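You operate a simulated robot arm through the tools that you are given. There is no shell and no other tool. Be economical: measure what you need, move in short steps, check, and stop when the job is done.

The job below is to be done with a simulated robot arm. You get a single attempt, and the scene is never put back.

JOB
Back off the cover screw, open the breather box and put its filter in the orange box.
Fine: breather key back in its holder; the cover stays open.

Only the result counts: the job must be done as asked and must still hold three seconds after the hand-in. Knocking over, shifting, dropping, spilling or breaking anything else fails it. Lids that push on must go on centred and level and be pressed home; caps that screw on are set level and turned clockwise until they are tight.

ROBOT AND FRAMES
A 7-joint arm with a two-finger parallel gripper, fixed in place. Base frame: the origin is at the foot of the arm, x ahead of it, y to its left, z up; the work surface is at about z = 800. Readings come in mm, degrees, newtons and seconds.
With the tool pointing down near the work surface it reaches from about 240 to 680 mm from the base axis. Its first joint turns from -66.0 to 66.0 degrees. Payload 2.4 kg.
Tool frame: the origin (TCP) lies between the finger pads and is the grasp point; the fingertips stand 30 mm ahead of it; z points along the fingers, y is the line along which they close. The gripper opens to 94 mm. The fingers are 28 mm wide and 10 mm thick; the gripper's body (50 by 96 mm) begins 55 mm behind the TCP.
Orientation is told as [roll, pitch, yaw] about the base's x, y, z axes, in that order, counted from this pose: with the fingers straight down and closing along the base's y, the tool's x points along the base's -x, its y along +y and its z along -z.

CONTROLS
- The arm moves only by the tool play_rows. Its argument "plan" is a list of rows, each a list of 7 numbers: the turn, a rotation vector about the tool's x, y, z in degrees, then the shift along the tool's x, y, z in mm, then the opening, from 0 (shut) to 1 (fully open). In form: [[wx, wy, wz, dx, dy, dz, fingers], ...]. A call has 1 to 8 rows; each row is the pose to reach, as a shift and turn from the pose commanded when the call began, along the tool's axes at that moment. A row lasts 0.2 s, in which the tool goes at most 50 mm and 8.6 degrees; a call with a longer step from one row to the next is refused whole, and so is a gripper value outside its range. A pose out of reach is approached as far as the arm can. The call stops where the force on the tool passes 70 N (or 10 N more than at its start, if that is more) or the arm is blocked; 0.2 s more then pass. The fingers move at their own pace (about 153 mm/s each) and stop on an object; they squeeze with about 37 N. The grip force told is the motor's: it shows also when the fingers shut on nothing. Time passes only in rows, and 0.2 s behind the last, so rows that repeat a pose let the fingers close. It gives the time, the measured TCP pose, the force on the tool (base axes), the opening and the grip force at its end, in the units of the frame above (readings bear some noise), with the torque about the TCP (base axes, N m) and any sound that the robot's microphone picked up, and new pictures: "views" is both (left out), scene, wrist or none.
- Cameras (640 x 400 px; columns grow to the right, rows downward): "scene" is fixed at [47.4, 491.2, 1435.2]; the picture's right is [-0.61, -0.79, 0.00], its down [-0.51, 0.39, -0.76] and it looks along [0.61, -0.46, -0.64] (base axes); focal length 260 px, centre (320, 200). "wrist" rides on the gripper at [76, 14, -102] in the tool frame; the picture's right is [-0.18, 0.98, 0.00], its down [-0.75, -0.14, -0.64] and it looks along [-0.63, -0.12, 0.77] (tool axes); focal length 243 px, centre (320, 200). There is no depth. A picture from a camera that has moved, and an enlarged one, comes with that camera's place and axes in the base frame and with its lens.
- enlarge(camera, box): a new picture of the part [left, top, right, bottom] of that camera's present view, enlarged. No time passes.
- job_done(): hands the job in; it is judged then, once.

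Go step by step. Nothing tells you positions but the pictures and the camera data: compare them with the known pose of the tool, close in by small moves and look again before you grip or let go. The budget is 120 turns and 200 pictures, counting those below and the enlarged ones. Unless the task says otherwise, let go and move clear before handing in, and close with one line.

The tools are called after "Request:" as a command line: name --pt "numbers of a row" for each row, then --argument value for the rest, lists and objects as JSON in quotes. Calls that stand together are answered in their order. play_rows: Moves the arm, as the interface text tells. Its arguments: {"type":"object","properties":{"plan":{"type":"array","items":{"type":"array","items":{"type":"number"}}},"views":{"type":"string","enum":["both","scene","wrist","none"]}},"required":["plan"]} The other tools are called the same way: enlarge (camera, box) takes an enlarged picture of a part of a camera's view; job_done () hands the job in.

At the start:

```text
time: 0.0
tcp_pos: [384.0, 163.9, 1242.2]
ee_rot: [0.0, 0.0, 0.0]
wrist_force: [-0.4, 0.6, -0.7]
wrist_torque: [0.01, 0.01, 0.04]
opening: 93.9
finger_force: 0.0
```

scene: 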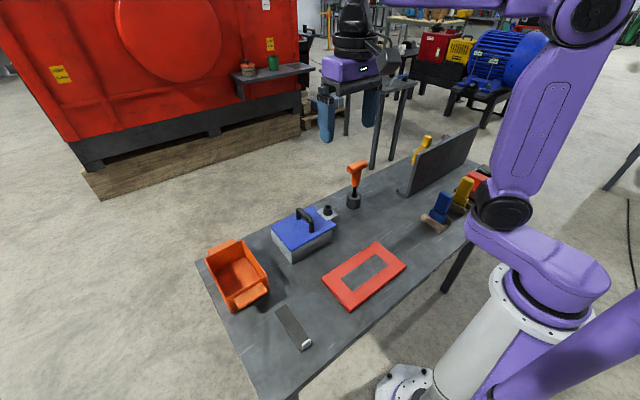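
wrist: 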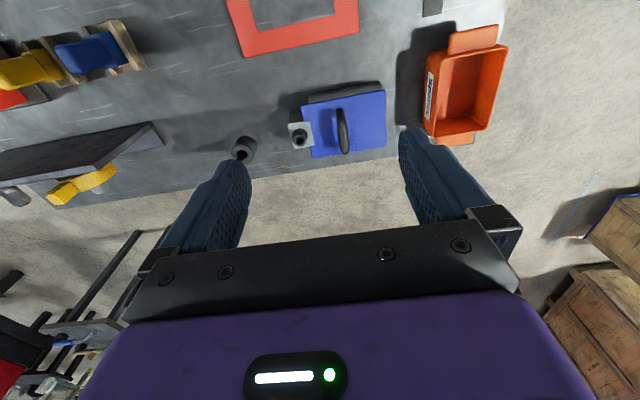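

I see a grey box with a blue cover and handle, a screw at its side, an orange-handled key in a holder, and an orange bin. I look closer before moving.

Request:
enlarge --camera "scene" --box '[250, 150, 390, 270]'

Request:
enlarge --camera "wrist" --box '[220, 70, 420, 190]'

Request:
enlarge --camera "scene" --box '[190, 220, 330, 360]'

```text
3.33 times, centred on (320, 210) of scene
camera zoom: at [47.4, 491.2, 1435.2], right [-0.61, -0.79, 0.0], down [-0.51, 0.39, -0.76], along [0.61, -0.46, -0.64], focal length 866 px, centre (320, 167)
```

zoom: 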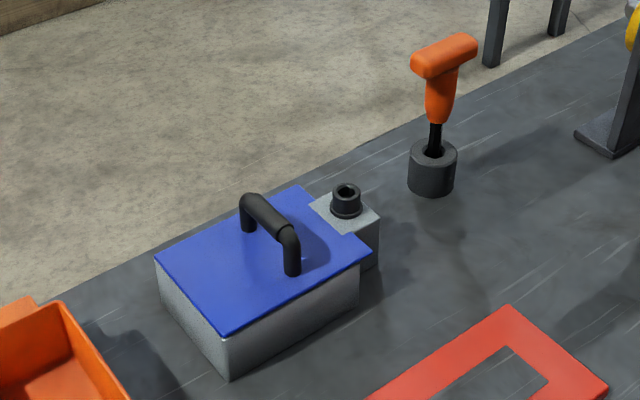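

```text
3.20 times, centred on (320, 130) of wrist
camera zoom: at [307.8, 177.9, 1343.1], right [0.18, 0.98, 0.0], down [0.75, -0.14, 0.64], along [0.63, -0.12, -0.77], focal length 776 px, centre (320, 424)
```

zoom: 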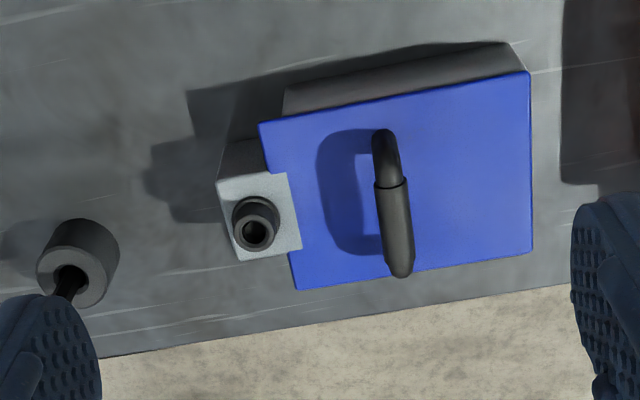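

```text
2.86 times, centred on (260, 290) of scene
camera zoom: at [47.4, 491.2, 1435.2], right [-0.61, -0.79, 0.0], down [-0.51, 0.39, -0.76], along [0.61, -0.46, -0.64], focal length 743 px, centre (491, -57)
```

zoom: 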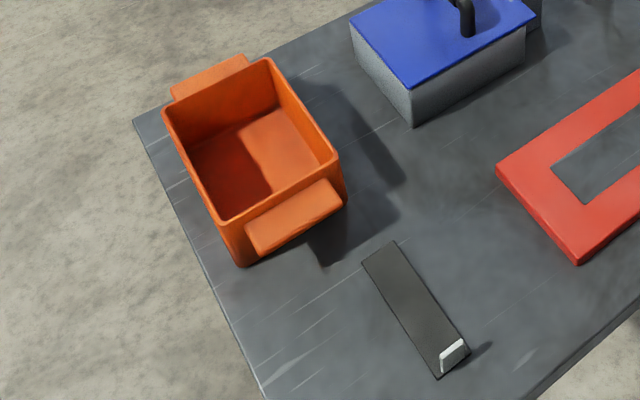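

The key stands in its holder near (560, -53), with the T-bar along y at about z 960. The screw is near (520, 97, 885) and the box cover spans x 468–582, y 112–277. I go above the key, turning the gripper toward yaw -90.

Request:
play_rows --pt "0 0 8 -22 -27 16 1" --pt "0 0 16 -44 -54 32 1" --pt "0 0 24 -66 -81 48 1" --pt "0 0 32 -88 -108 64 1" --pt "0 0 40 -110 -135 80 1" --pt "0 0 48 -132 -162 96 1" --pt "0 0 56 -154 -190 112 1" --pt "0 0 64 -176 -217 132 1" --views "none"

Request:
play_rows --pt "0 0 8 0 0 0 1" --pt "0 0 16 0 0 0 1" --pt "0 0 26 0 0 0 1" --pt "0 0 26 0 0 0 1"

```text
time: 1.8
tcp_pos: [559.5, -53.8, 1105.1]
ee_rot: [0.1, 0.0, -64.2]
wrist_force: [-0.4, 0.4, 0.0]
wrist_torque: [0.01, 0.02, 0.01]
opening: 94.0
finger_force: 0.2
```

```text
refused: row 3 steps farther than a row can; nothing moved
```

Above the key now; I finish the yaw.

Request:
play_rows --pt "0 0 8 0 0 0 1" --pt "0 0 16 0 0 0 1" --pt "0 0 24 0 0 0 1" --pt "0 0 26 0 0 0 1"

```text
time: 2.8
tcp_pos: [560.1, -53.7, 1108.2]
ee_rot: [0.0, -0.1, -90.1]
wrist_force: [0.4, -0.4, 0.3]
wrist_torque: [0.06, -0.02, 0.02]
opening: 94.1
finger_force: 0.1
camera wrist: at [574.6, 22.1, 1210.7], right [0.98, -0.19, 0.0], down [-0.14, -0.75, 0.64], along [-0.12, -0.63, -0.77], focal length 243 px, centre (320, 200)
```

scene: 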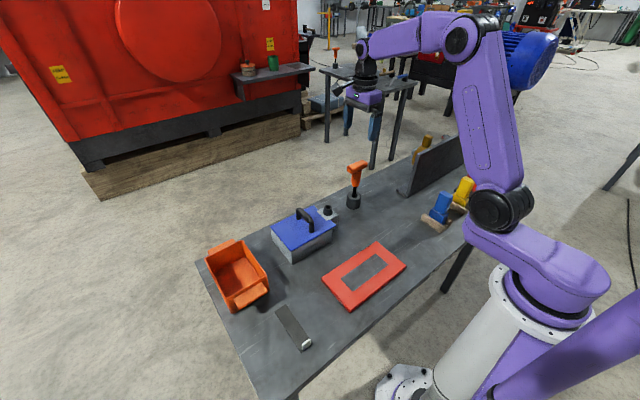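
wrist: 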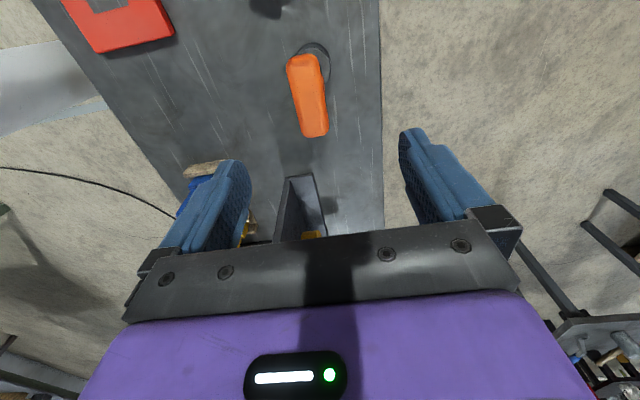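

The T-bar lies along y, with its centre near (551, -52). I shift slightly and lower to look closely.

Request:
play_rows --pt "0 0 0 0 -4 35 1" --pt "0 0 0 0 -8 70 1" --pt "0 0 0 0 -8 95 1" --pt "0 0 0 0 -8 95 1"

Request:
enlarge --camera "scene" --box '[310, 110, 400, 230]'

```text
time: 3.8
tcp_pos: [548.6, -52.8, 1013.8]
ee_rot: [0.0, 0.0, -90.0]
wrist_force: [-0.5, -0.5, 0.4]
wrist_torque: [-0.03, -0.01, -0.02]
opening: 93.8
finger_force: 0.1
camera wrist: at [562.6, 22.9, 1116.3], right [0.98, -0.18, 0.0], down [-0.14, -0.75, 0.64], along [-0.12, -0.63, -0.77], focal length 243 px, centre (320, 200)
```

scene: 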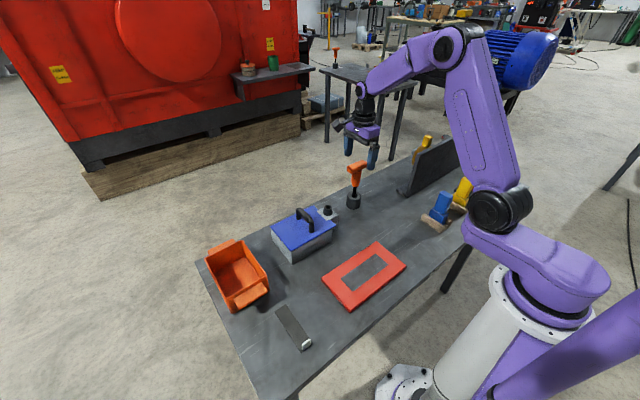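
wrist: 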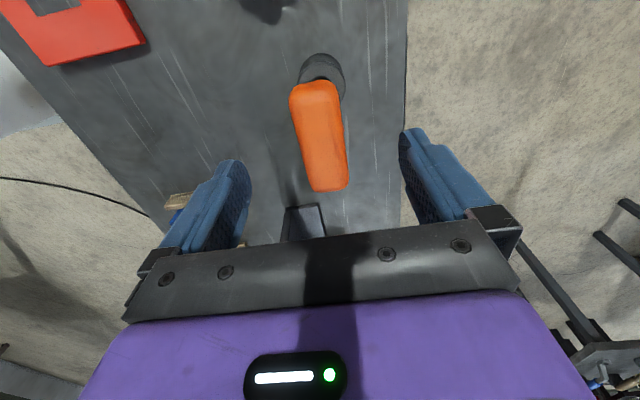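

```text
3.33 times, centred on (355, 170) of scene
camera zoom: at [47.4, 491.2, 1435.2], right [-0.61, -0.79, 0.0], down [-0.51, 0.39, -0.76], along [0.61, -0.46, -0.64], focal length 866 px, centre (203, 300)
```

zoom: 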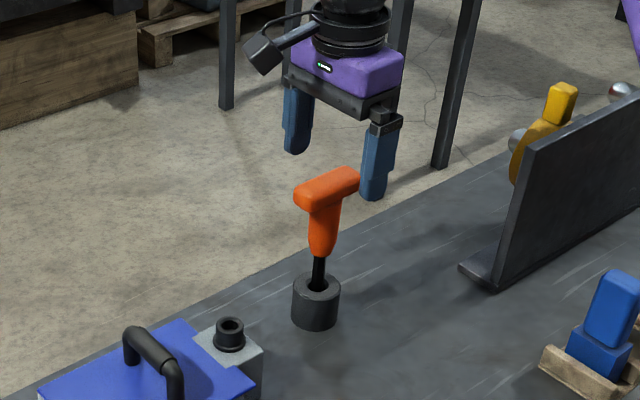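

The bar centre is at (550, -52), right under the TCP. I lower around it and close.

Request:
play_rows --pt "0 0 0 0 2 30 1" --pt "0 0 0 0 2 58 1" --pt "0 0 0 0 2 58 1" --pt "0 0 0 0 2 58 0.6" --pt "0 0 0 0 2 58 0.4" --pt "0 0 0 0 2 58 0.2" --pt "0 0 0 0 2 58 0" --pt "0 0 0 0 2 58 0"

Request:
enlarge --camera "scene" --box '[310, 110, 400, 230]'

```text
time: 5.6
tcp_pos: [551.4, -51.9, 953.7]
ee_rot: [0.0, 0.1, -90.0]
wrist_force: [-0.8, 0.7, 0.3]
wrist_torque: [0.02, -0.01, 0.0]
opening: 33.8
finger_force: 37.3
camera wrist: at [565.6, 24.0, 1056.3], right [0.98, -0.18, 0.0], down [-0.14, -0.75, 0.64], along [-0.12, -0.63, -0.77], focal length 243 px, centre (320, 200)
```

scene: 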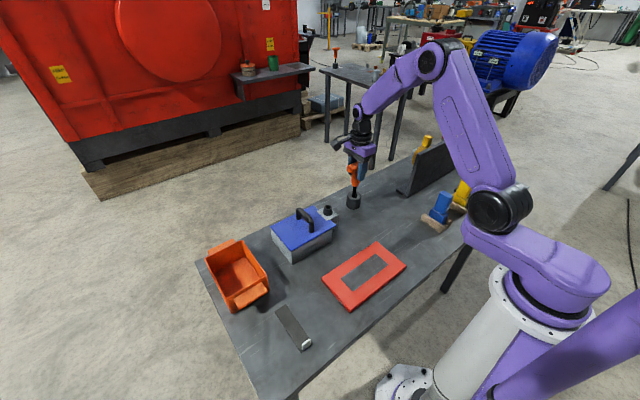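
wrist: 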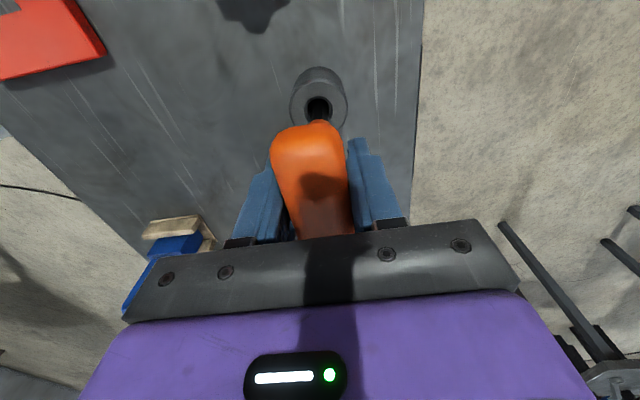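

```text
3.33 times, centred on (355, 170) of scene
camera zoom: at [47.4, 491.2, 1435.2], right [-0.61, -0.79, 0.0], down [-0.51, 0.39, -0.76], along [0.61, -0.46, -0.64], focal length 866 px, centre (203, 300)
```

zoom: 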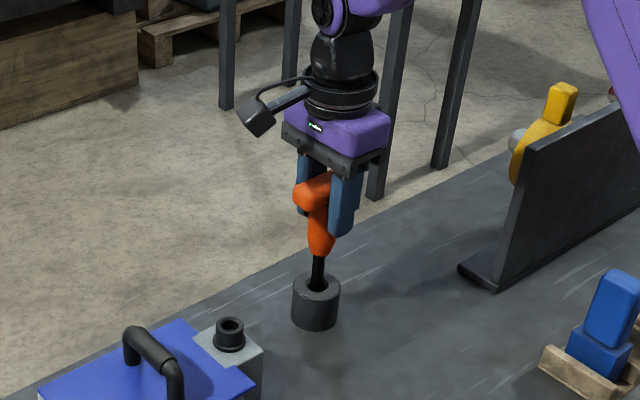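

Gripped firmly. I lift straight up; the place to return to is TCP (551.4, -51.9, 953.7).

Request:
play_rows --pt "0 0 0 0 0 -20 0" --pt "0 0 0 0 0 -40 0" --pt "0 0 0 0 0 -60 0" --pt "0 0 0 0 0 -80 0" --pt "0 0 0 0 0 -80 0"

Request:
enlarge --camera "scene" --box '[310, 110, 400, 230]'

```text
time: 6.8
tcp_pos: [551.9, -54.1, 1035.0]
ee_rot: [-0.1, 0.0, -89.9]
wrist_force: [0.3, 0.1, -0.9]
wrist_torque: [-0.01, -0.01, 0.02]
opening: 33.7
finger_force: 36.9
camera wrist: at [566.5, 22.2, 1137.6], right [0.98, -0.18, 0.0], down [-0.14, -0.75, 0.64], along [-0.12, -0.63, -0.77], focal length 243 px, centre (320, 200)
```

scene: 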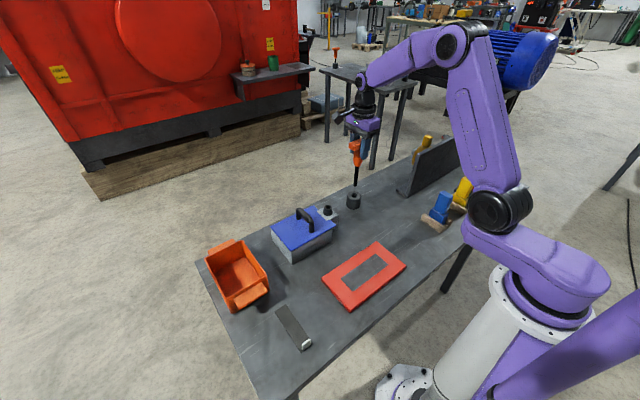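
wrist: 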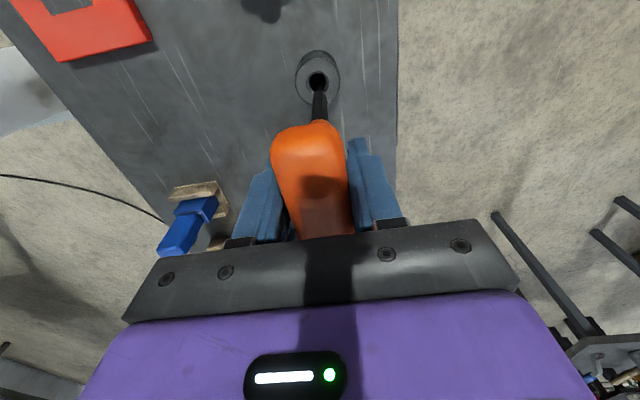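

```text
3.33 times, centred on (355, 170) of scene
camera zoom: at [47.4, 491.2, 1435.2], right [-0.61, -0.79, 0.0], down [-0.51, 0.39, -0.76], along [0.61, -0.46, -0.64], focal length 866 px, centre (203, 300)
```

zoom: 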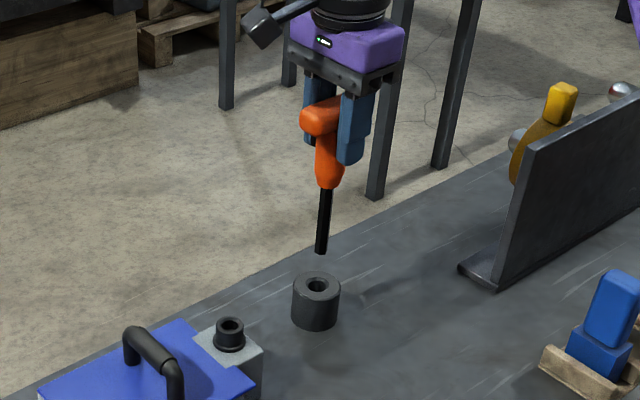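

The key is out; its tip is about 146 mm below the TCP. I move it above the screw, near (520, 94), with the tip well clear.

Request:
play_rows --pt "0 0 0 0 0 -30 0" --pt "0 0 0 35 -8 -30 0" --pt "0 0 0 70 -16 -30 0" --pt "0 0 0 110 -24 -30 0" --pt "0 0 0 148 -32 -30 0" --pt "0 0 0 148 -32 -30 0"

Request:
enlarge --camera "scene" --box '[280, 120, 370, 240]'

Request:
enlarge --camera "wrist" --box '[260, 40, 380, 140]'

```text
time: 8.2
tcp_pos: [522.1, 92.8, 1066.4]
ee_rot: [-0.1, 0.0, -89.9]
wrist_force: [0.3, -1.4, 0.0]
wrist_torque: [0.0, -0.03, -0.01]
opening: 33.9
finger_force: 36.9
camera wrist: at [536.4, 169.1, 1168.5], right [0.98, -0.18, 0.0], down [-0.14, -0.75, 0.64], along [-0.12, -0.63, -0.77], focal length 243 px, centre (320, 200)
```

scene: 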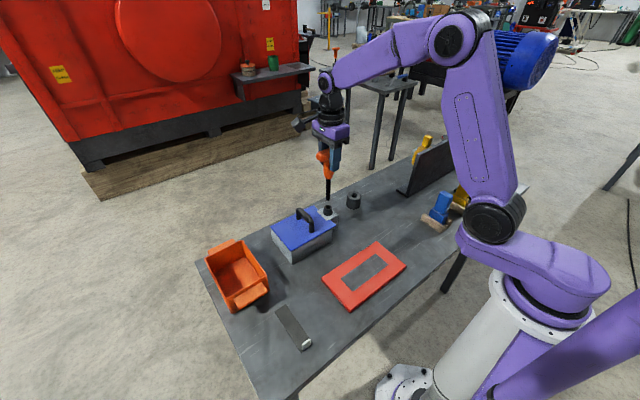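
wrist: 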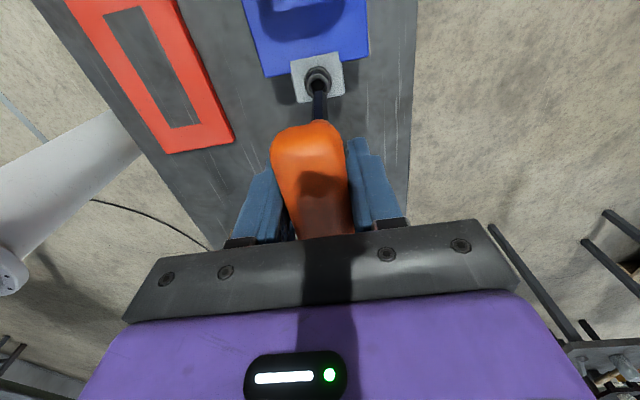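

```text
3.33 times, centred on (325, 180) of scene
camera zoom: at [47.4, 491.3, 1435.2], right [-0.61, -0.79, 0.0], down [-0.51, 0.39, -0.76], along [0.61, -0.46, -0.64], focal length 866 px, centre (303, 267)
```

zoom: 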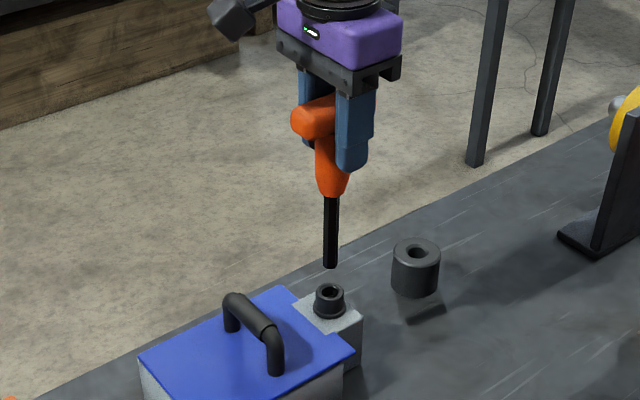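

```text
4.00 times, centred on (320, 90) of wrist
camera zoom: at [536.4, 169.1, 1168.5], right [0.98, -0.18, 0.0], down [-0.14, -0.75, 0.64], along [-0.12, -0.63, -0.77], focal length 970 px, centre (320, 640)
```

zoom: 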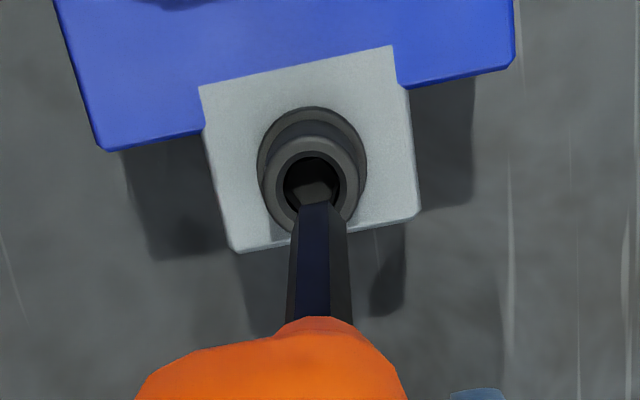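

The tip is nearly over the socket. I lower by 22 mm, with a small y correction, and look again.

Request:
play_rows --pt "0 0 0 -3 -1 11 0" --pt "0 0 0 -3 -1 22 0" --pt "0 0 0 -3 -1 22 0" --views "none"

Request:
enlarge --camera "scene" --box '[300, 170, 360, 230]'

Request:
enlarge --camera "wrist" --box '[285, 50, 355, 120]'

```text
time: 9.0
tcp_pos: [521.6, 92.1, 1043.2]
ee_rot: [0.1, 0.0, -90.0]
wrist_force: [-0.6, -0.6, -0.6]
wrist_torque: [-0.01, 0.0, 0.01]
opening: 33.8
finger_force: 36.6
```

```text
6.67 times, centred on (330, 200) of scene
camera zoom: at [47.4, 491.3, 1435.2], right [-0.61, -0.79, 0.0], down [-0.51, 0.39, -0.76], along [0.61, -0.46, -0.64], focal length 1733 px, centre (253, 200)
```

zoom: 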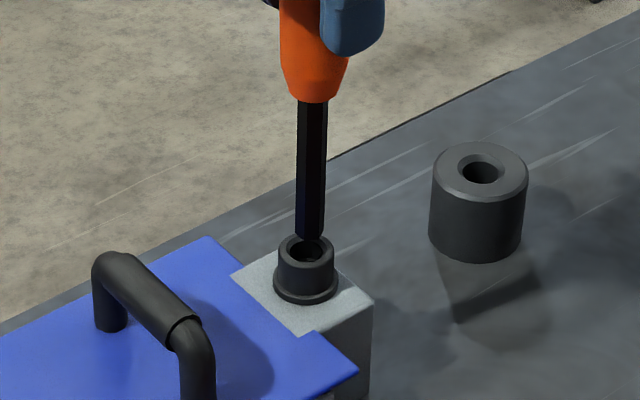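

```text
5.71 times, centred on (320, 85) of wrist
camera zoom: at [536.0, 167.2, 1145.8], right [0.98, -0.18, 0.0], down [-0.14, -0.75, 0.64], along [-0.12, -0.63, -0.77], focal length 1386 px, centre (320, 857)
```

zoom: 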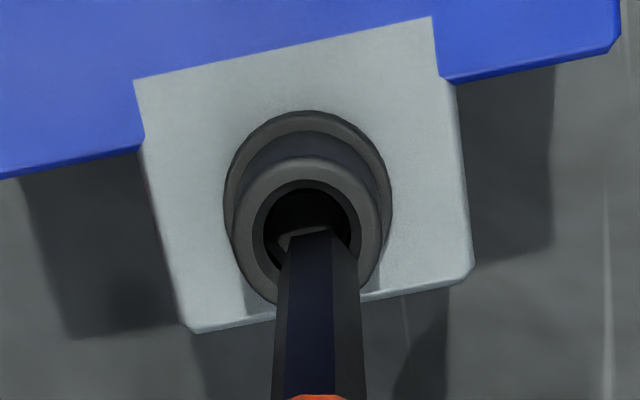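

The tip is about 10 mm above the socket and nearly aligned. I take a finer look.

Request:
enlarge --camera "wrist" --box '[305, 75, 335, 100]'

Request:
enlarge --camera "scene" --box '[315, 190, 345, 220]'

```text
16.00 times, centred on (320, 88) of wrist
camera zoom: at [536.0, 167.2, 1145.8], right [0.98, -0.18, 0.0], down [-0.14, -0.75, 0.64], along [-0.12, -0.63, -0.77], focal length 3882 px, centre (320, 2000)
```

zoom: 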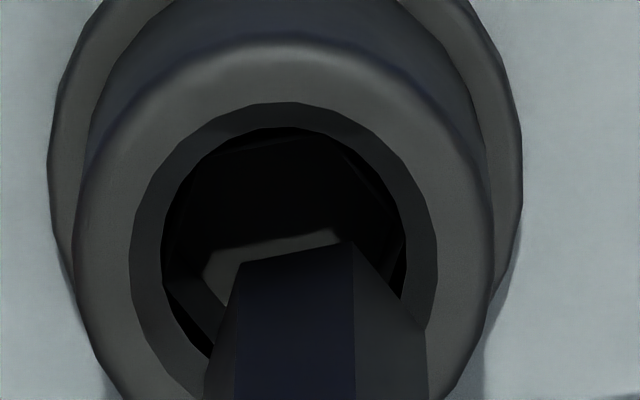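

```text
13.33 times, centred on (330, 205) of scene
camera zoom: at [47.4, 491.3, 1435.2], right [-0.61, -0.79, 0.0], down [-0.51, 0.39, -0.76], along [0.61, -0.46, -0.64], focal length 3466 px, centre (187, 133)
```

zoom: 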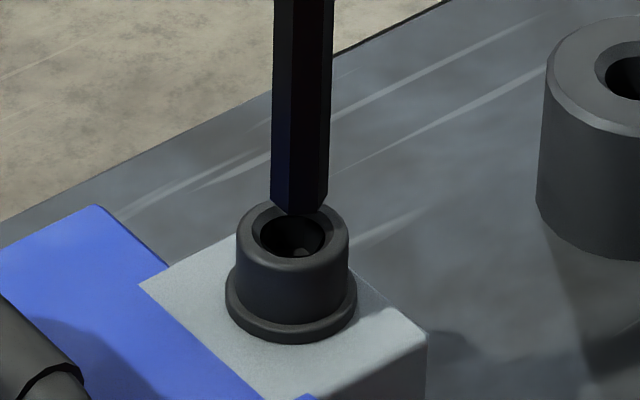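

The tip needs a shift of about -2 mm in x and +4 mm in y, with a gap near 10 mm. The hex orientations already match. I apply the shift and check.

Request:
play_rows --pt "0 0 0 4 -1.9 0 0" --pt "0 0 0 4 -1.9 5 0" --pt "0 0 0 4 -1.9 5 0" --views "none"

Request:
enlarge --camera "wrist" --box '[305, 75, 335, 100]'

Request:
enlarge --camera "scene" --box '[315, 190, 345, 220]'

```text
time: 9.8
tcp_pos: [520.2, 95.2, 1037.8]
ee_rot: [0.0, 0.1, -90.0]
wrist_force: [0.4, 0.3, -0.4]
wrist_torque: [0.02, -0.02, 0.0]
opening: 33.9
finger_force: 37.1
```

```text
16.00 times, centred on (320, 88) of wrist
camera zoom: at [533.7, 172.1, 1140.6], right [0.98, -0.18, 0.0], down [-0.14, -0.75, 0.64], along [-0.12, -0.63, -0.77], focal length 3882 px, centre (320, 2000)
```

zoom: 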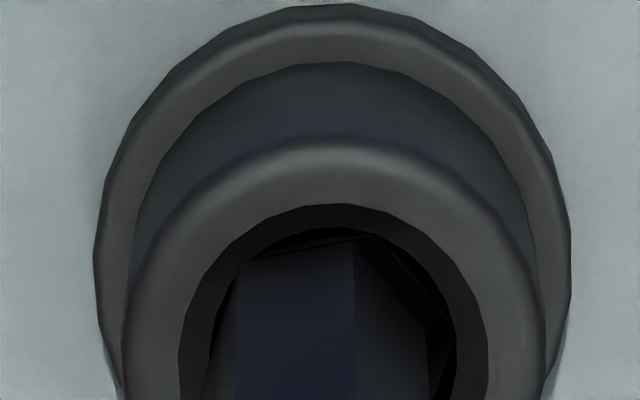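

```text
13.33 times, centred on (330, 205) of scene
camera zoom: at [47.4, 491.3, 1435.2], right [-0.61, -0.79, 0.0], down [-0.51, 0.39, -0.76], along [0.61, -0.46, -0.64], focal length 3466 px, centre (187, 133)
```

zoom: 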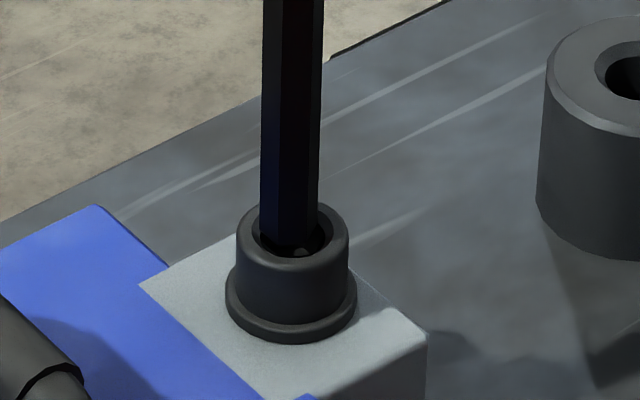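

Slight overshoot; I correct by +1.2 mm in x and -2 mm in y, then push down gently.

Request:
play_rows --pt "0 0 0 -2 1.2 0 0" --pt "0 0 0 -2 1.2 1 0" --pt "0 0 0 -2 1.2 3 0" --pt "0 0 0 -2 1.2 5 0" --pt "0 0 0 -2 1.2 7 0" --pt "0 0 0 -2 1.2 7 0" --views "none"

Request:
enlarge --camera "wrist" --box '[305, 75, 335, 100]'

Request:
enlarge --camera "scene" --box '[315, 190, 345, 220]'

```text
time: 11.2
tcp_pos: [520.3, 93.1, 1031.3]
ee_rot: [0.0, 0.0, -90.0]
wrist_force: [0.3, 0.2, -1.6]
wrist_torque: [0.1, 0.04, -0.01]
opening: 33.9
finger_force: 37.5
```

```text
16.00 times, centred on (320, 88) of wrist
camera zoom: at [534.3, 169.2, 1134.0], right [0.98, -0.18, 0.0], down [-0.14, -0.75, 0.64], along [-0.12, -0.63, -0.77], focal length 3882 px, centre (320, 2000)
```

zoom: 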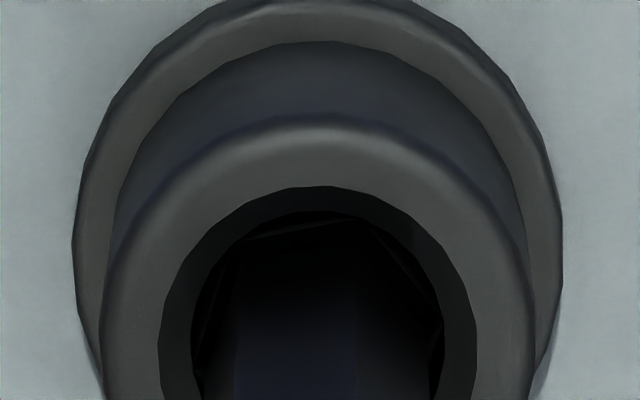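

```text
13.33 times, centred on (330, 205) of scene
camera zoom: at [47.4, 491.3, 1435.2], right [-0.61, -0.79, 0.0], down [-0.51, 0.39, -0.76], along [0.61, -0.46, -0.64], focal length 3466 px, centre (187, 133)
```

zoom: 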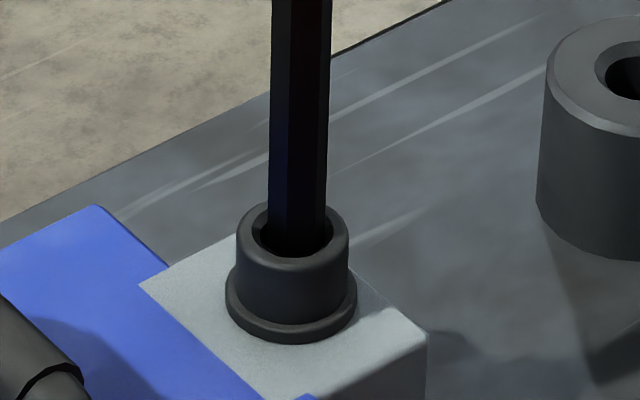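

The tip has entered the socket mouth. I press further down in small steps, watching the force.

Request:
play_rows --pt "0 0 0 1 0 2 0" --pt "0 0 0 1 0 4 0" --pt "0 0 0 1 0 6 0" --pt "0 0 0 1 0 8 0" --pt "0 0 0 1 0 10 0" --pt "0 0 0 1 0 12 0" --views "none"

Request:
enlarge --camera "scene" --box '[300, 170, 360, 230]'

```text
time: 12.6
tcp_pos: [520.5, 94.3, 1021.7]
ee_rot: [0.2, 0.1, -90.0]
wrist_force: [-2.3, -0.6, 25.5]
wrist_torque: [0.02, 0.14, -0.01]
opening: 33.9
finger_force: 37.4
```

```text
6.67 times, centred on (330, 200) of scene
camera zoom: at [46.9, 491.1, 1435.3], right [-0.61, -0.79, 0.0], down [-0.51, 0.39, -0.76], along [0.61, -0.46, -0.64], focal length 1733 px, centre (253, 200)
```

zoom: 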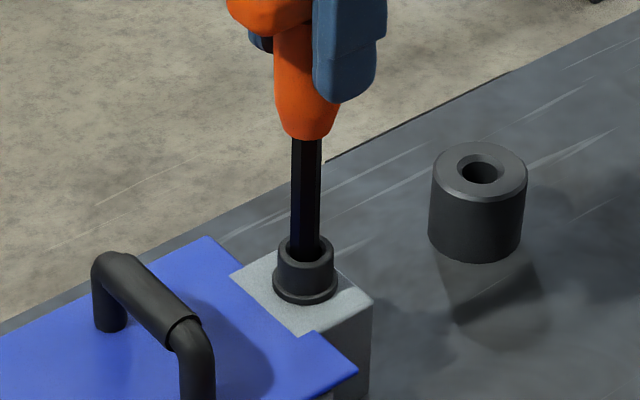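

The key meets resistance about 12 mm deep, so it looks seated. I turn counter-clockwise and watch the torque.

Request:
play_rows --pt "0 0 -6 0 0 -1 0" --pt "0 0 -12 0 0 -1 0" --pt "0 0 -18 0 0 -1 0" --pt "0 0 -24 0 0 -1 0" --pt "0 0 -30 0 0 -1 0" --views "none"

Request:
enlarge --camera "scene" --box '[300, 170, 360, 230]'

Request:
enlarge --camera "wrist" --box '[285, 50, 355, 120]'

```text
time: 13.8
tcp_pos: [520.2, 95.7, 1021.6]
ee_rot: [0.1, 0.1, -59.9]
wrist_force: [0.9, 2.9, 23.5]
wrist_torque: [0.32, 0.11, -0.06]
opening: 33.5
finger_force: 36.7
```

```text
6.67 times, centred on (330, 200) of scene
camera zoom: at [47.0, 491.3, 1435.2], right [-0.61, -0.79, 0.0], down [-0.51, 0.39, -0.76], along [0.61, -0.46, -0.64], focal length 1733 px, centre (253, 200)
```

zoom: 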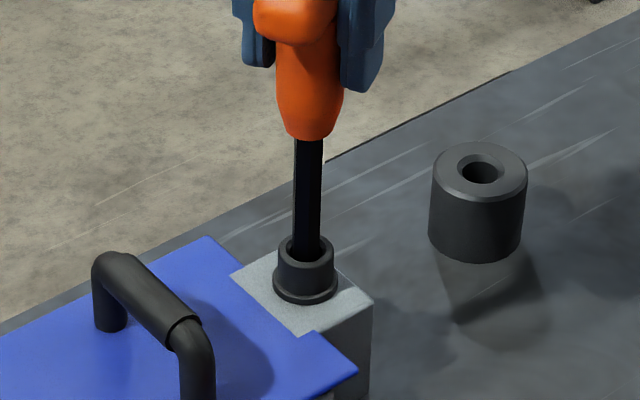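

```text
5.71 times, centred on (320, 85) of wrist
camera zoom: at [494.2, 167.5, 1123.7], right [0.94, 0.33, 0.0], down [0.25, -0.72, 0.64], along [0.22, -0.6, -0.77], focal length 1386 px, centre (320, 857)
```

zoom: 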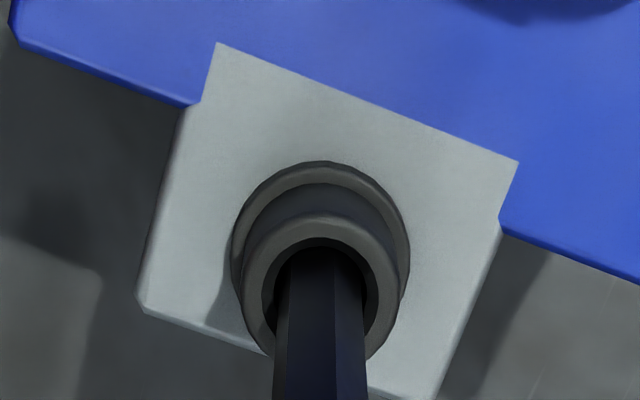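

The turning torque is small. I keep turning and look for the screw rising.

Request:
play_rows --pt "0 0 -8 0 0 0 0" --pt "0 0 -16 0 0 0 0" --pt "0 0 -24 0 0 0 0" --pt "0 0 -32 0 0 0 0" --pt "0 0 -40 0 0 0 0" --pt "0 0 -48 0 0 0 0" --pt "0 0 -56 0 0 0 0" --pt "0 0 -60 0 0 0 0" --views "none"

Request:
enlarge --camera "scene" --box '[300, 170, 360, 230]'

Request:
enlarge --camera "wrist" --box '[285, 50, 355, 120]'

```text
time: 15.6
tcp_pos: [520.6, 95.1, 1021.4]
ee_rot: [-0.1, -0.1, 0.0]
wrist_force: [6.8, 0.7, 21.7]
wrist_torque: [0.02, -0.47, -0.02]
opening: 33.9
finger_force: 37.6
```

```text
6.67 times, centred on (330, 200) of scene
camera zoom: at [47.2, 491.2, 1435.2], right [-0.61, -0.79, 0.0], down [-0.51, 0.39, -0.76], along [0.61, -0.46, -0.64], focal length 1733 px, centre (253, 200)
```

zoom: 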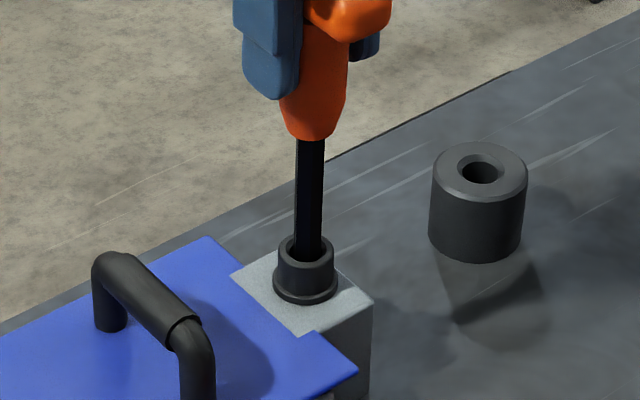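

```text
5.71 times, centred on (320, 85) of wrist
camera zoom: at [444.0, 109.3, 1123.4], right [0.18, 0.98, 0.0], down [0.75, -0.14, 0.64], along [0.63, -0.12, -0.77], focal length 1386 px, centre (320, 857)
```

zoom: 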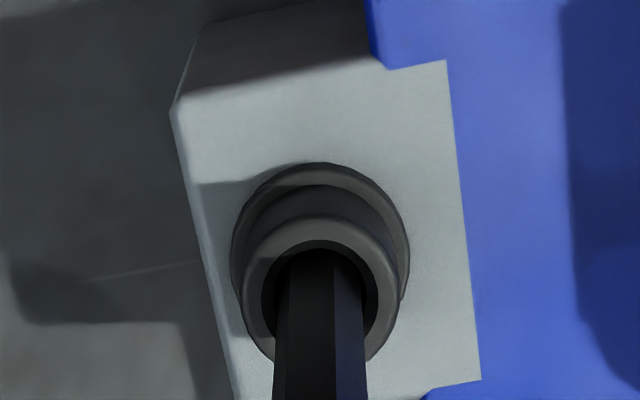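

No rise yet, and the side force shows the key sits a little off the TCP axis. I correct by +2 mm in x and keep turning counter-clockwise.

Request:
play_rows --pt "0 0 -8 -2 0 0 0" --pt "0 0 -16 -2 -1 0 0" --pt "0 0 -24 -2 -1 0 0" --pt "0 0 -32 -2 -1 0 0" --pt "0 0 -40 -2 -1 0 0" --pt "0 0 -48 -2 -2 0 0" --pt "0 0 -56 -2 -2 0 0" --pt "0 0 -60 -2 -2 0 0" --views "none"

Request:
play_rows --pt "0 0 -8 0 0 0 0" --pt "0 0 -16 0 0 0 0" --pt "0 0 -24 0 0 0 0" --pt "0 0 -32 0 0 0 0" --pt "0 0 -40 0 0 0 0" --views "none"

Request:
enlarge --camera "scene" --box '[300, 170, 360, 230]'

```text
time: 17.4
tcp_pos: [522.7, 94.2, 1018.8]
ee_rot: [0.2, 0.2, 60.1]
wrist_force: [-3.9, 13.0, -2.7]
wrist_torque: [0.84, -0.24, -0.15]
opening: 34.0
finger_force: 37.2
```

```text
time: 18.6
tcp_pos: [520.3, 94.0, 1021.9]
ee_rot: [0.1, -0.2, 99.3]
wrist_force: [-9.3, 8.6, -2.2]
wrist_torque: [0.18, 0.38, -3.44]
opening: 55.2
finger_force: 37.4
```

```text
6.67 times, centred on (330, 200) of scene
camera zoom: at [47.2, 491.5, 1435.1], right [-0.61, -0.79, 0.0], down [-0.51, 0.39, -0.76], along [0.61, -0.46, -0.64], focal length 1733 px, centre (253, 200)
```

zoom: 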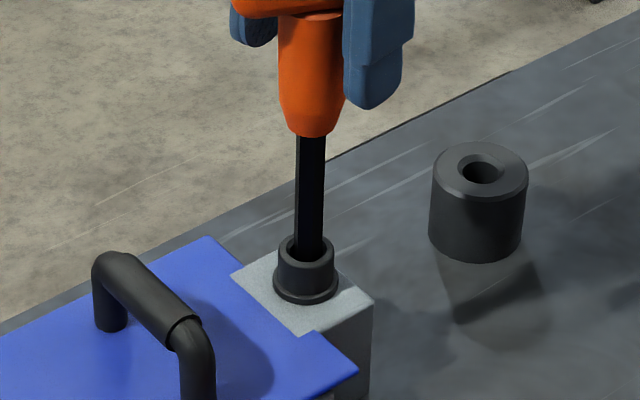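

At yaw 60 the key dropped into the hex, and then the torque rose and the bar twisted in the fingers. I look at the grip.

Request:
play_rows --pt "0 0 0 0 0 0 0"

Request:
enlarge --camera "scene" --box '[295, 120, 365, 190]'

```text
time: 19.0
tcp_pos: [520.6, 93.0, 1021.8]
ee_rot: [0.2, 0.0, 99.4]
wrist_force: [-9.5, 7.6, -0.7]
wrist_torque: [0.06, 0.52, -3.39]
opening: 55.2
finger_force: 36.4
camera wrist: at [519.9, 15.4, 1123.2], right [-1.0, 0.02, 0.0], down [0.02, 0.77, 0.64], along [0.01, 0.64, -0.77], focal length 243 px, centre (320, 200)
```

scene: 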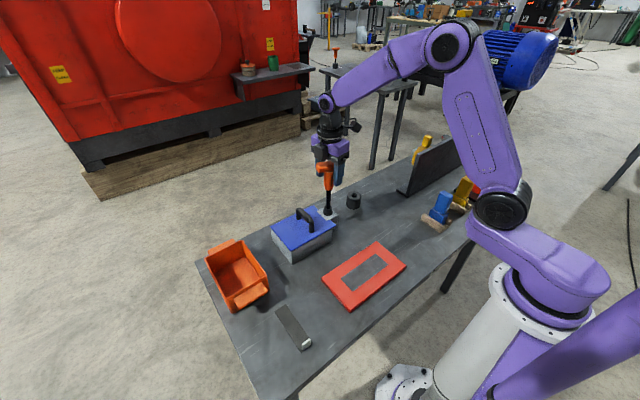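
wrist: 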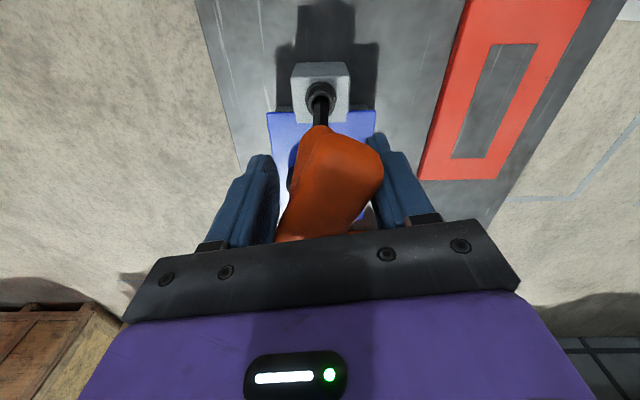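

```text
5.71 times, centred on (330, 155) of scene
camera zoom: at [47.1, 491.4, 1435.1], right [-0.61, -0.79, 0.0], down [-0.51, 0.39, -0.76], along [0.61, -0.46, -0.64], focal length 1486 px, centre (263, 457)
```

zoom: 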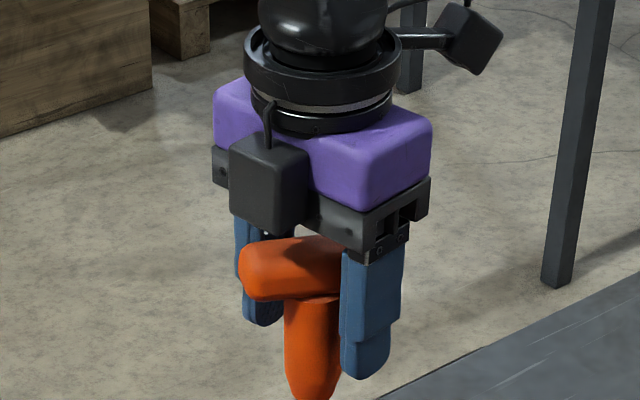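

The hex only engaged shallowly while the screw held. I turn back to realign the bar with the fingers, then press the key deeper.

Request:
play_rows --pt "0 0 8 0 0 0 0" --pt "0 0 16 0 0 0 0" --pt "0 0 24 0 0 0 0" --pt "0 0 32 0 0 0 0" --pt "0 0 38 0 0 0 0" --pt "0 0 38 0 0 0 0" --views "none"

Request:
play_rows --pt "0 0 0 0 0 2 0" --pt "0 0 0 0 0 4 0" --pt "0 0 0 0 0 6 0" --pt "0 0 0 0 0 8 0"

Request:
enlarge --camera "scene" --box '[300, 170, 360, 230]'

```text
time: 20.4
tcp_pos: [521.9, 94.0, 1022.4]
ee_rot: [0.0, 0.1, 61.9]
wrist_force: [-12.8, 2.1, -1.9]
wrist_torque: [-0.03, 0.36, -0.35]
opening: 34.3
finger_force: 37.4
```

```text
time: 21.4
tcp_pos: [522.6, 94.8, 1014.9]
ee_rot: [-0.1, -0.1, 62.1]
wrist_force: [-11.4, 6.3, 24.1]
wrist_torque: [0.37, 0.24, -0.56]
opening: 34.5
finger_force: 37.3
camera wrist: at [473.7, 33.3, 1116.7], right [-0.78, 0.62, 0.0], down [0.48, 0.6, 0.64], along [0.4, 0.5, -0.76], focal length 243 px, centre (320, 200)
```

scene: 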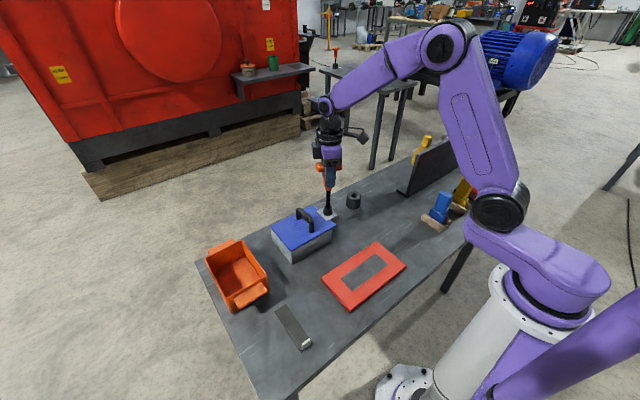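
wrist: 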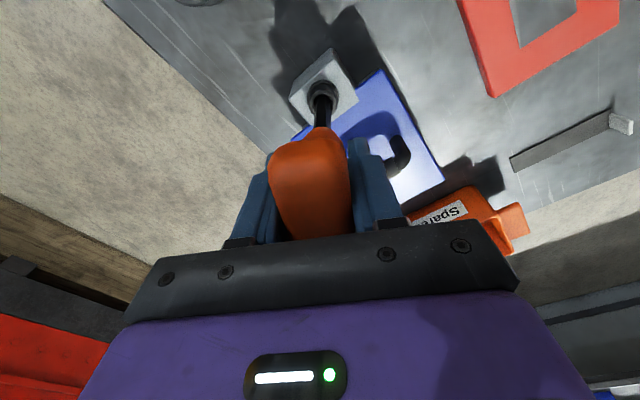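

```text
6.67 times, centred on (330, 200) of scene
camera zoom: at [46.6, 491.4, 1435.2], right [-0.61, -0.79, 0.0], down [-0.51, 0.39, -0.76], along [0.61, -0.46, -0.64], focal length 1733 px, centre (253, 200)
```

zoom: 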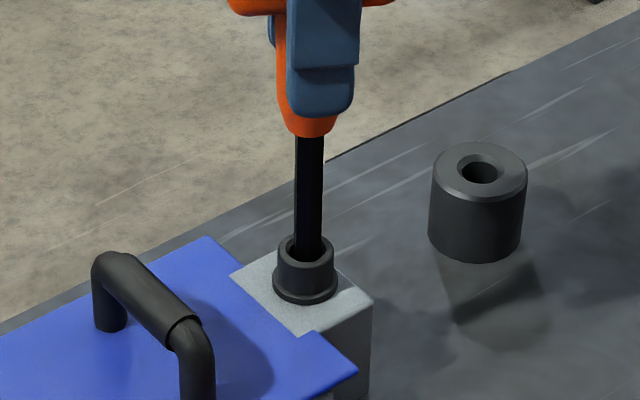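

The handle has slid a few mm up into the fingers. I lift the key out of the socket to see whether the screw's hex has turned.

Request:
play_rows --pt "0 0 0 0 0 -8 0" --pt "0 0 0 0 0 -16 0" --pt "0 0 0 0 0 -26 0" --pt "0 0 0 0 0 -36 0" --pt "0 0 0 0 0 -36 0" --views "none"

Request:
enlarge --camera "scene" --box '[315, 180, 345, 220]'

Request:
enlarge --camera "wrist" --box '[300, 65, 340, 105]'

```text
time: 22.6
tcp_pos: [523.0, 93.8, 1048.7]
ee_rot: [0.0, 0.1, 62.0]
wrist_force: [-1.0, 0.3, -1.0]
wrist_torque: [0.03, 0.01, -0.02]
opening: 33.9
finger_force: 37.1
```

```text
10.00 times, centred on (330, 200) of scene
camera zoom: at [47.4, 491.3, 1435.2], right [-0.61, -0.79, 0.0], down [-0.51, 0.39, -0.76], along [0.61, -0.46, -0.64], focal length 2600 px, centre (220, 200)
```

zoom: 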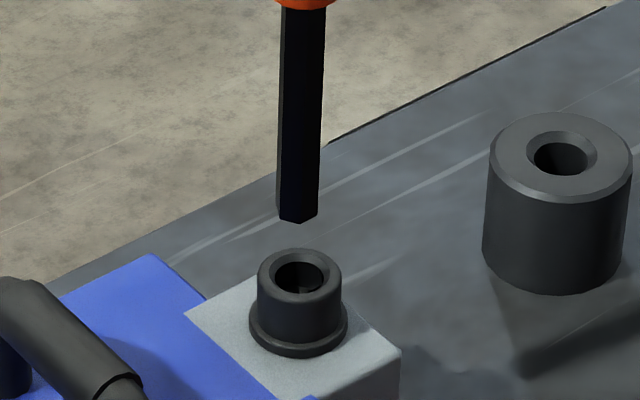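

```text
10.00 times, centred on (320, 85) of wrist
camera zoom: at [475.0, 32.3, 1151.1], right [-0.78, 0.62, 0.0], down [0.48, 0.6, 0.64], along [0.4, 0.5, -0.77], focal length 2426 px, centre (320, 1350)
```

zoom: 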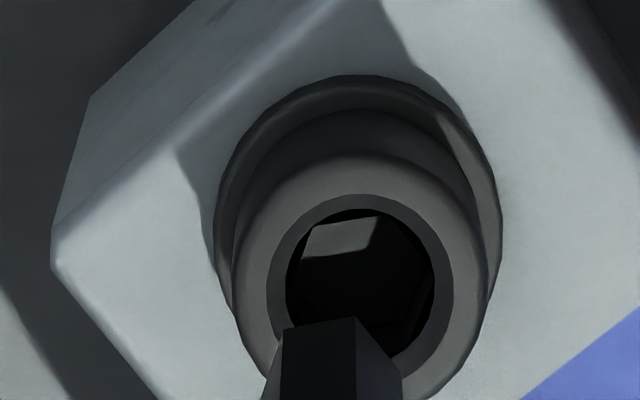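

The socket hex again lines up with the key, at 152° from where it started. So the screw turned freely about 150° counter-clockwise and then hit its stop. I carry the key back over its holder at (551.4, -52), yaw 90.

Request:
play_rows --pt "0 0 0 0 0 -12 0" --pt "0 0 -7 29 -23 -12 0" --pt "0 0 -14 58 -47 -12 0" --pt "0 0 -21 87 -70 -12 0" --pt "0 0 -28 115.3 -93.4 -12 0" --pt "0 0 -28 115.3 -93.4 -12 0" --views "none"

Request:
play_rows --pt "0 0 0 0 0 20 0" --pt "0 0 0 0 0 40 0" --pt "0 0 0 0 0 62 0" --pt "0 0 0 0 0 62 0" --views "none"

Request:
enlarge --camera "scene" --box '[330, 170, 375, 215]'

Request:
enlarge --camera "wrist" --box '[300, 65, 340, 105]'

```text
time: 24.0
tcp_pos: [550.3, -50.2, 1060.5]
ee_rot: [-0.1, 0.0, 90.1]
wrist_force: [0.0, 0.3, -1.8]
wrist_torque: [0.0, -0.01, 0.0]
opening: 33.9
finger_force: 36.8
```

```text
time: 25.0
tcp_pos: [551.3, -52.8, 999.6]
ee_rot: [0.1, -0.1, 89.9]
wrist_force: [-1.2, 0.1, -0.4]
wrist_torque: [-0.03, -0.01, -0.04]
opening: 33.8
finger_force: 36.9
```

```text
8.89 times, centred on (352, 192) of scene
camera zoom: at [47.4, 491.2, 1435.2], right [-0.61, -0.79, 0.0], down [-0.51, 0.39, -0.76], along [0.61, -0.46, -0.64], focal length 2311 px, centre (31, 267)
```

zoom: 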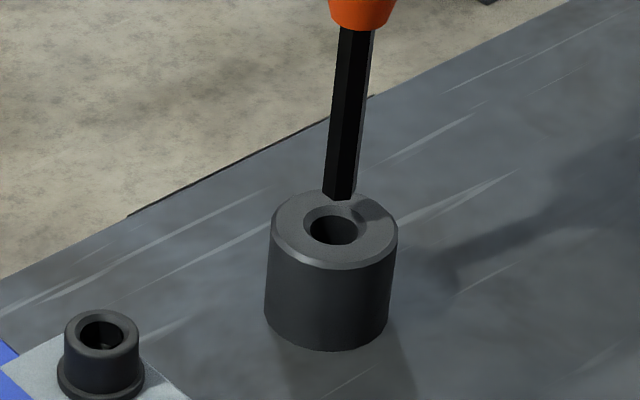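

```text
10.00 times, centred on (320, 85) of wrist
camera zoom: at [536.7, -129.3, 1101.7], right [-0.98, 0.18, 0.0], down [0.14, 0.75, 0.64], along [0.12, 0.63, -0.77], focal length 2426 px, centre (320, 1350)
```

zoom: 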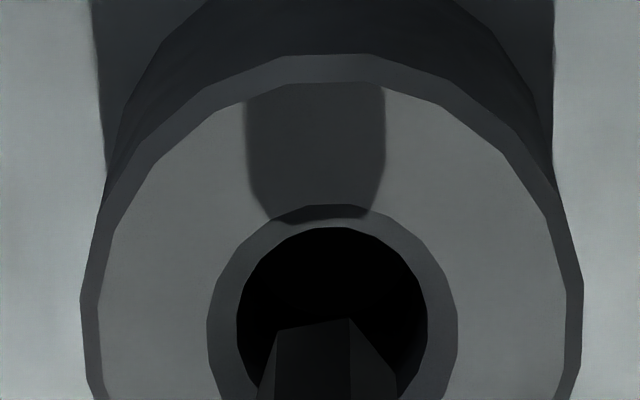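

The tip is centred within about 1.5 mm of the holder hole, with a gap of about 23 mm. I lower in small steps, watching for contact.

Request:
play_rows --pt "0 0 0 -1.5 0 10 0" --pt "0 0 0 -1.5 0 20 0" --pt "0 0 0 -1.5 0 28 0" --pt "0 0 0 -1.5 0 36 0" --pt "0 0 0 -1.5 0 44 0" --pt "0 0 0 -1.5 0 48 0" --views "none"

Request:
enlarge --camera "scene" --box '[310, 130, 400, 220]'

```text
time: 26.4
tcp_pos: [550.9, -50.4, 951.6]
ee_rot: [-0.1, 0.0, 90.0]
wrist_force: [0.5, -1.1, -1.4]
wrist_torque: [0.01, -0.03, -0.02]
opening: 33.6
finger_force: 37.2
```

```text
4.44 times, centred on (355, 175) of scene
camera zoom: at [47.4, 491.2, 1435.2], right [-0.61, -0.79, 0.0], down [-0.51, 0.39, -0.76], along [0.61, -0.46, -0.64], focal length 1155 px, centre (164, 311)
```

zoom: 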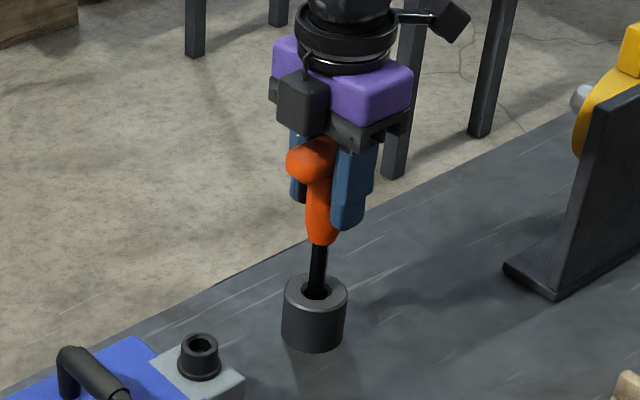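

The key is about 9 mm above its original seating. I keep lowering until contact.

Request:
play_rows --pt "0 0 0 0 0 3 0" --pt "0 0 0 0 0 6 0" --pt "0 0 0 0 0 8 0" --pt "0 0 0 0 0 10 0" --views "none"

Request:
enlarge --camera "scene" --box '[310, 110, 400, 230]'

```text
time: 27.4
tcp_pos: [551.3, -51.3, 944.3]
ee_rot: [-0.2, 0.0, 90.1]
wrist_force: [-2.3, 0.5, 21.5]
wrist_torque: [-0.05, 0.33, -0.02]
opening: 33.8
finger_force: 37.0
```

```text
3.33 times, centred on (355, 170) of scene
camera zoom: at [47.0, 491.3, 1435.2], right [-0.61, -0.79, 0.0], down [-0.51, 0.39, -0.76], along [0.61, -0.46, -0.64], focal length 866 px, centre (203, 300)
```

zoom: 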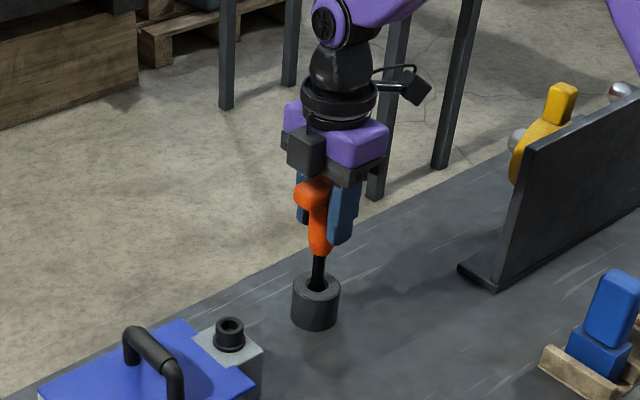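

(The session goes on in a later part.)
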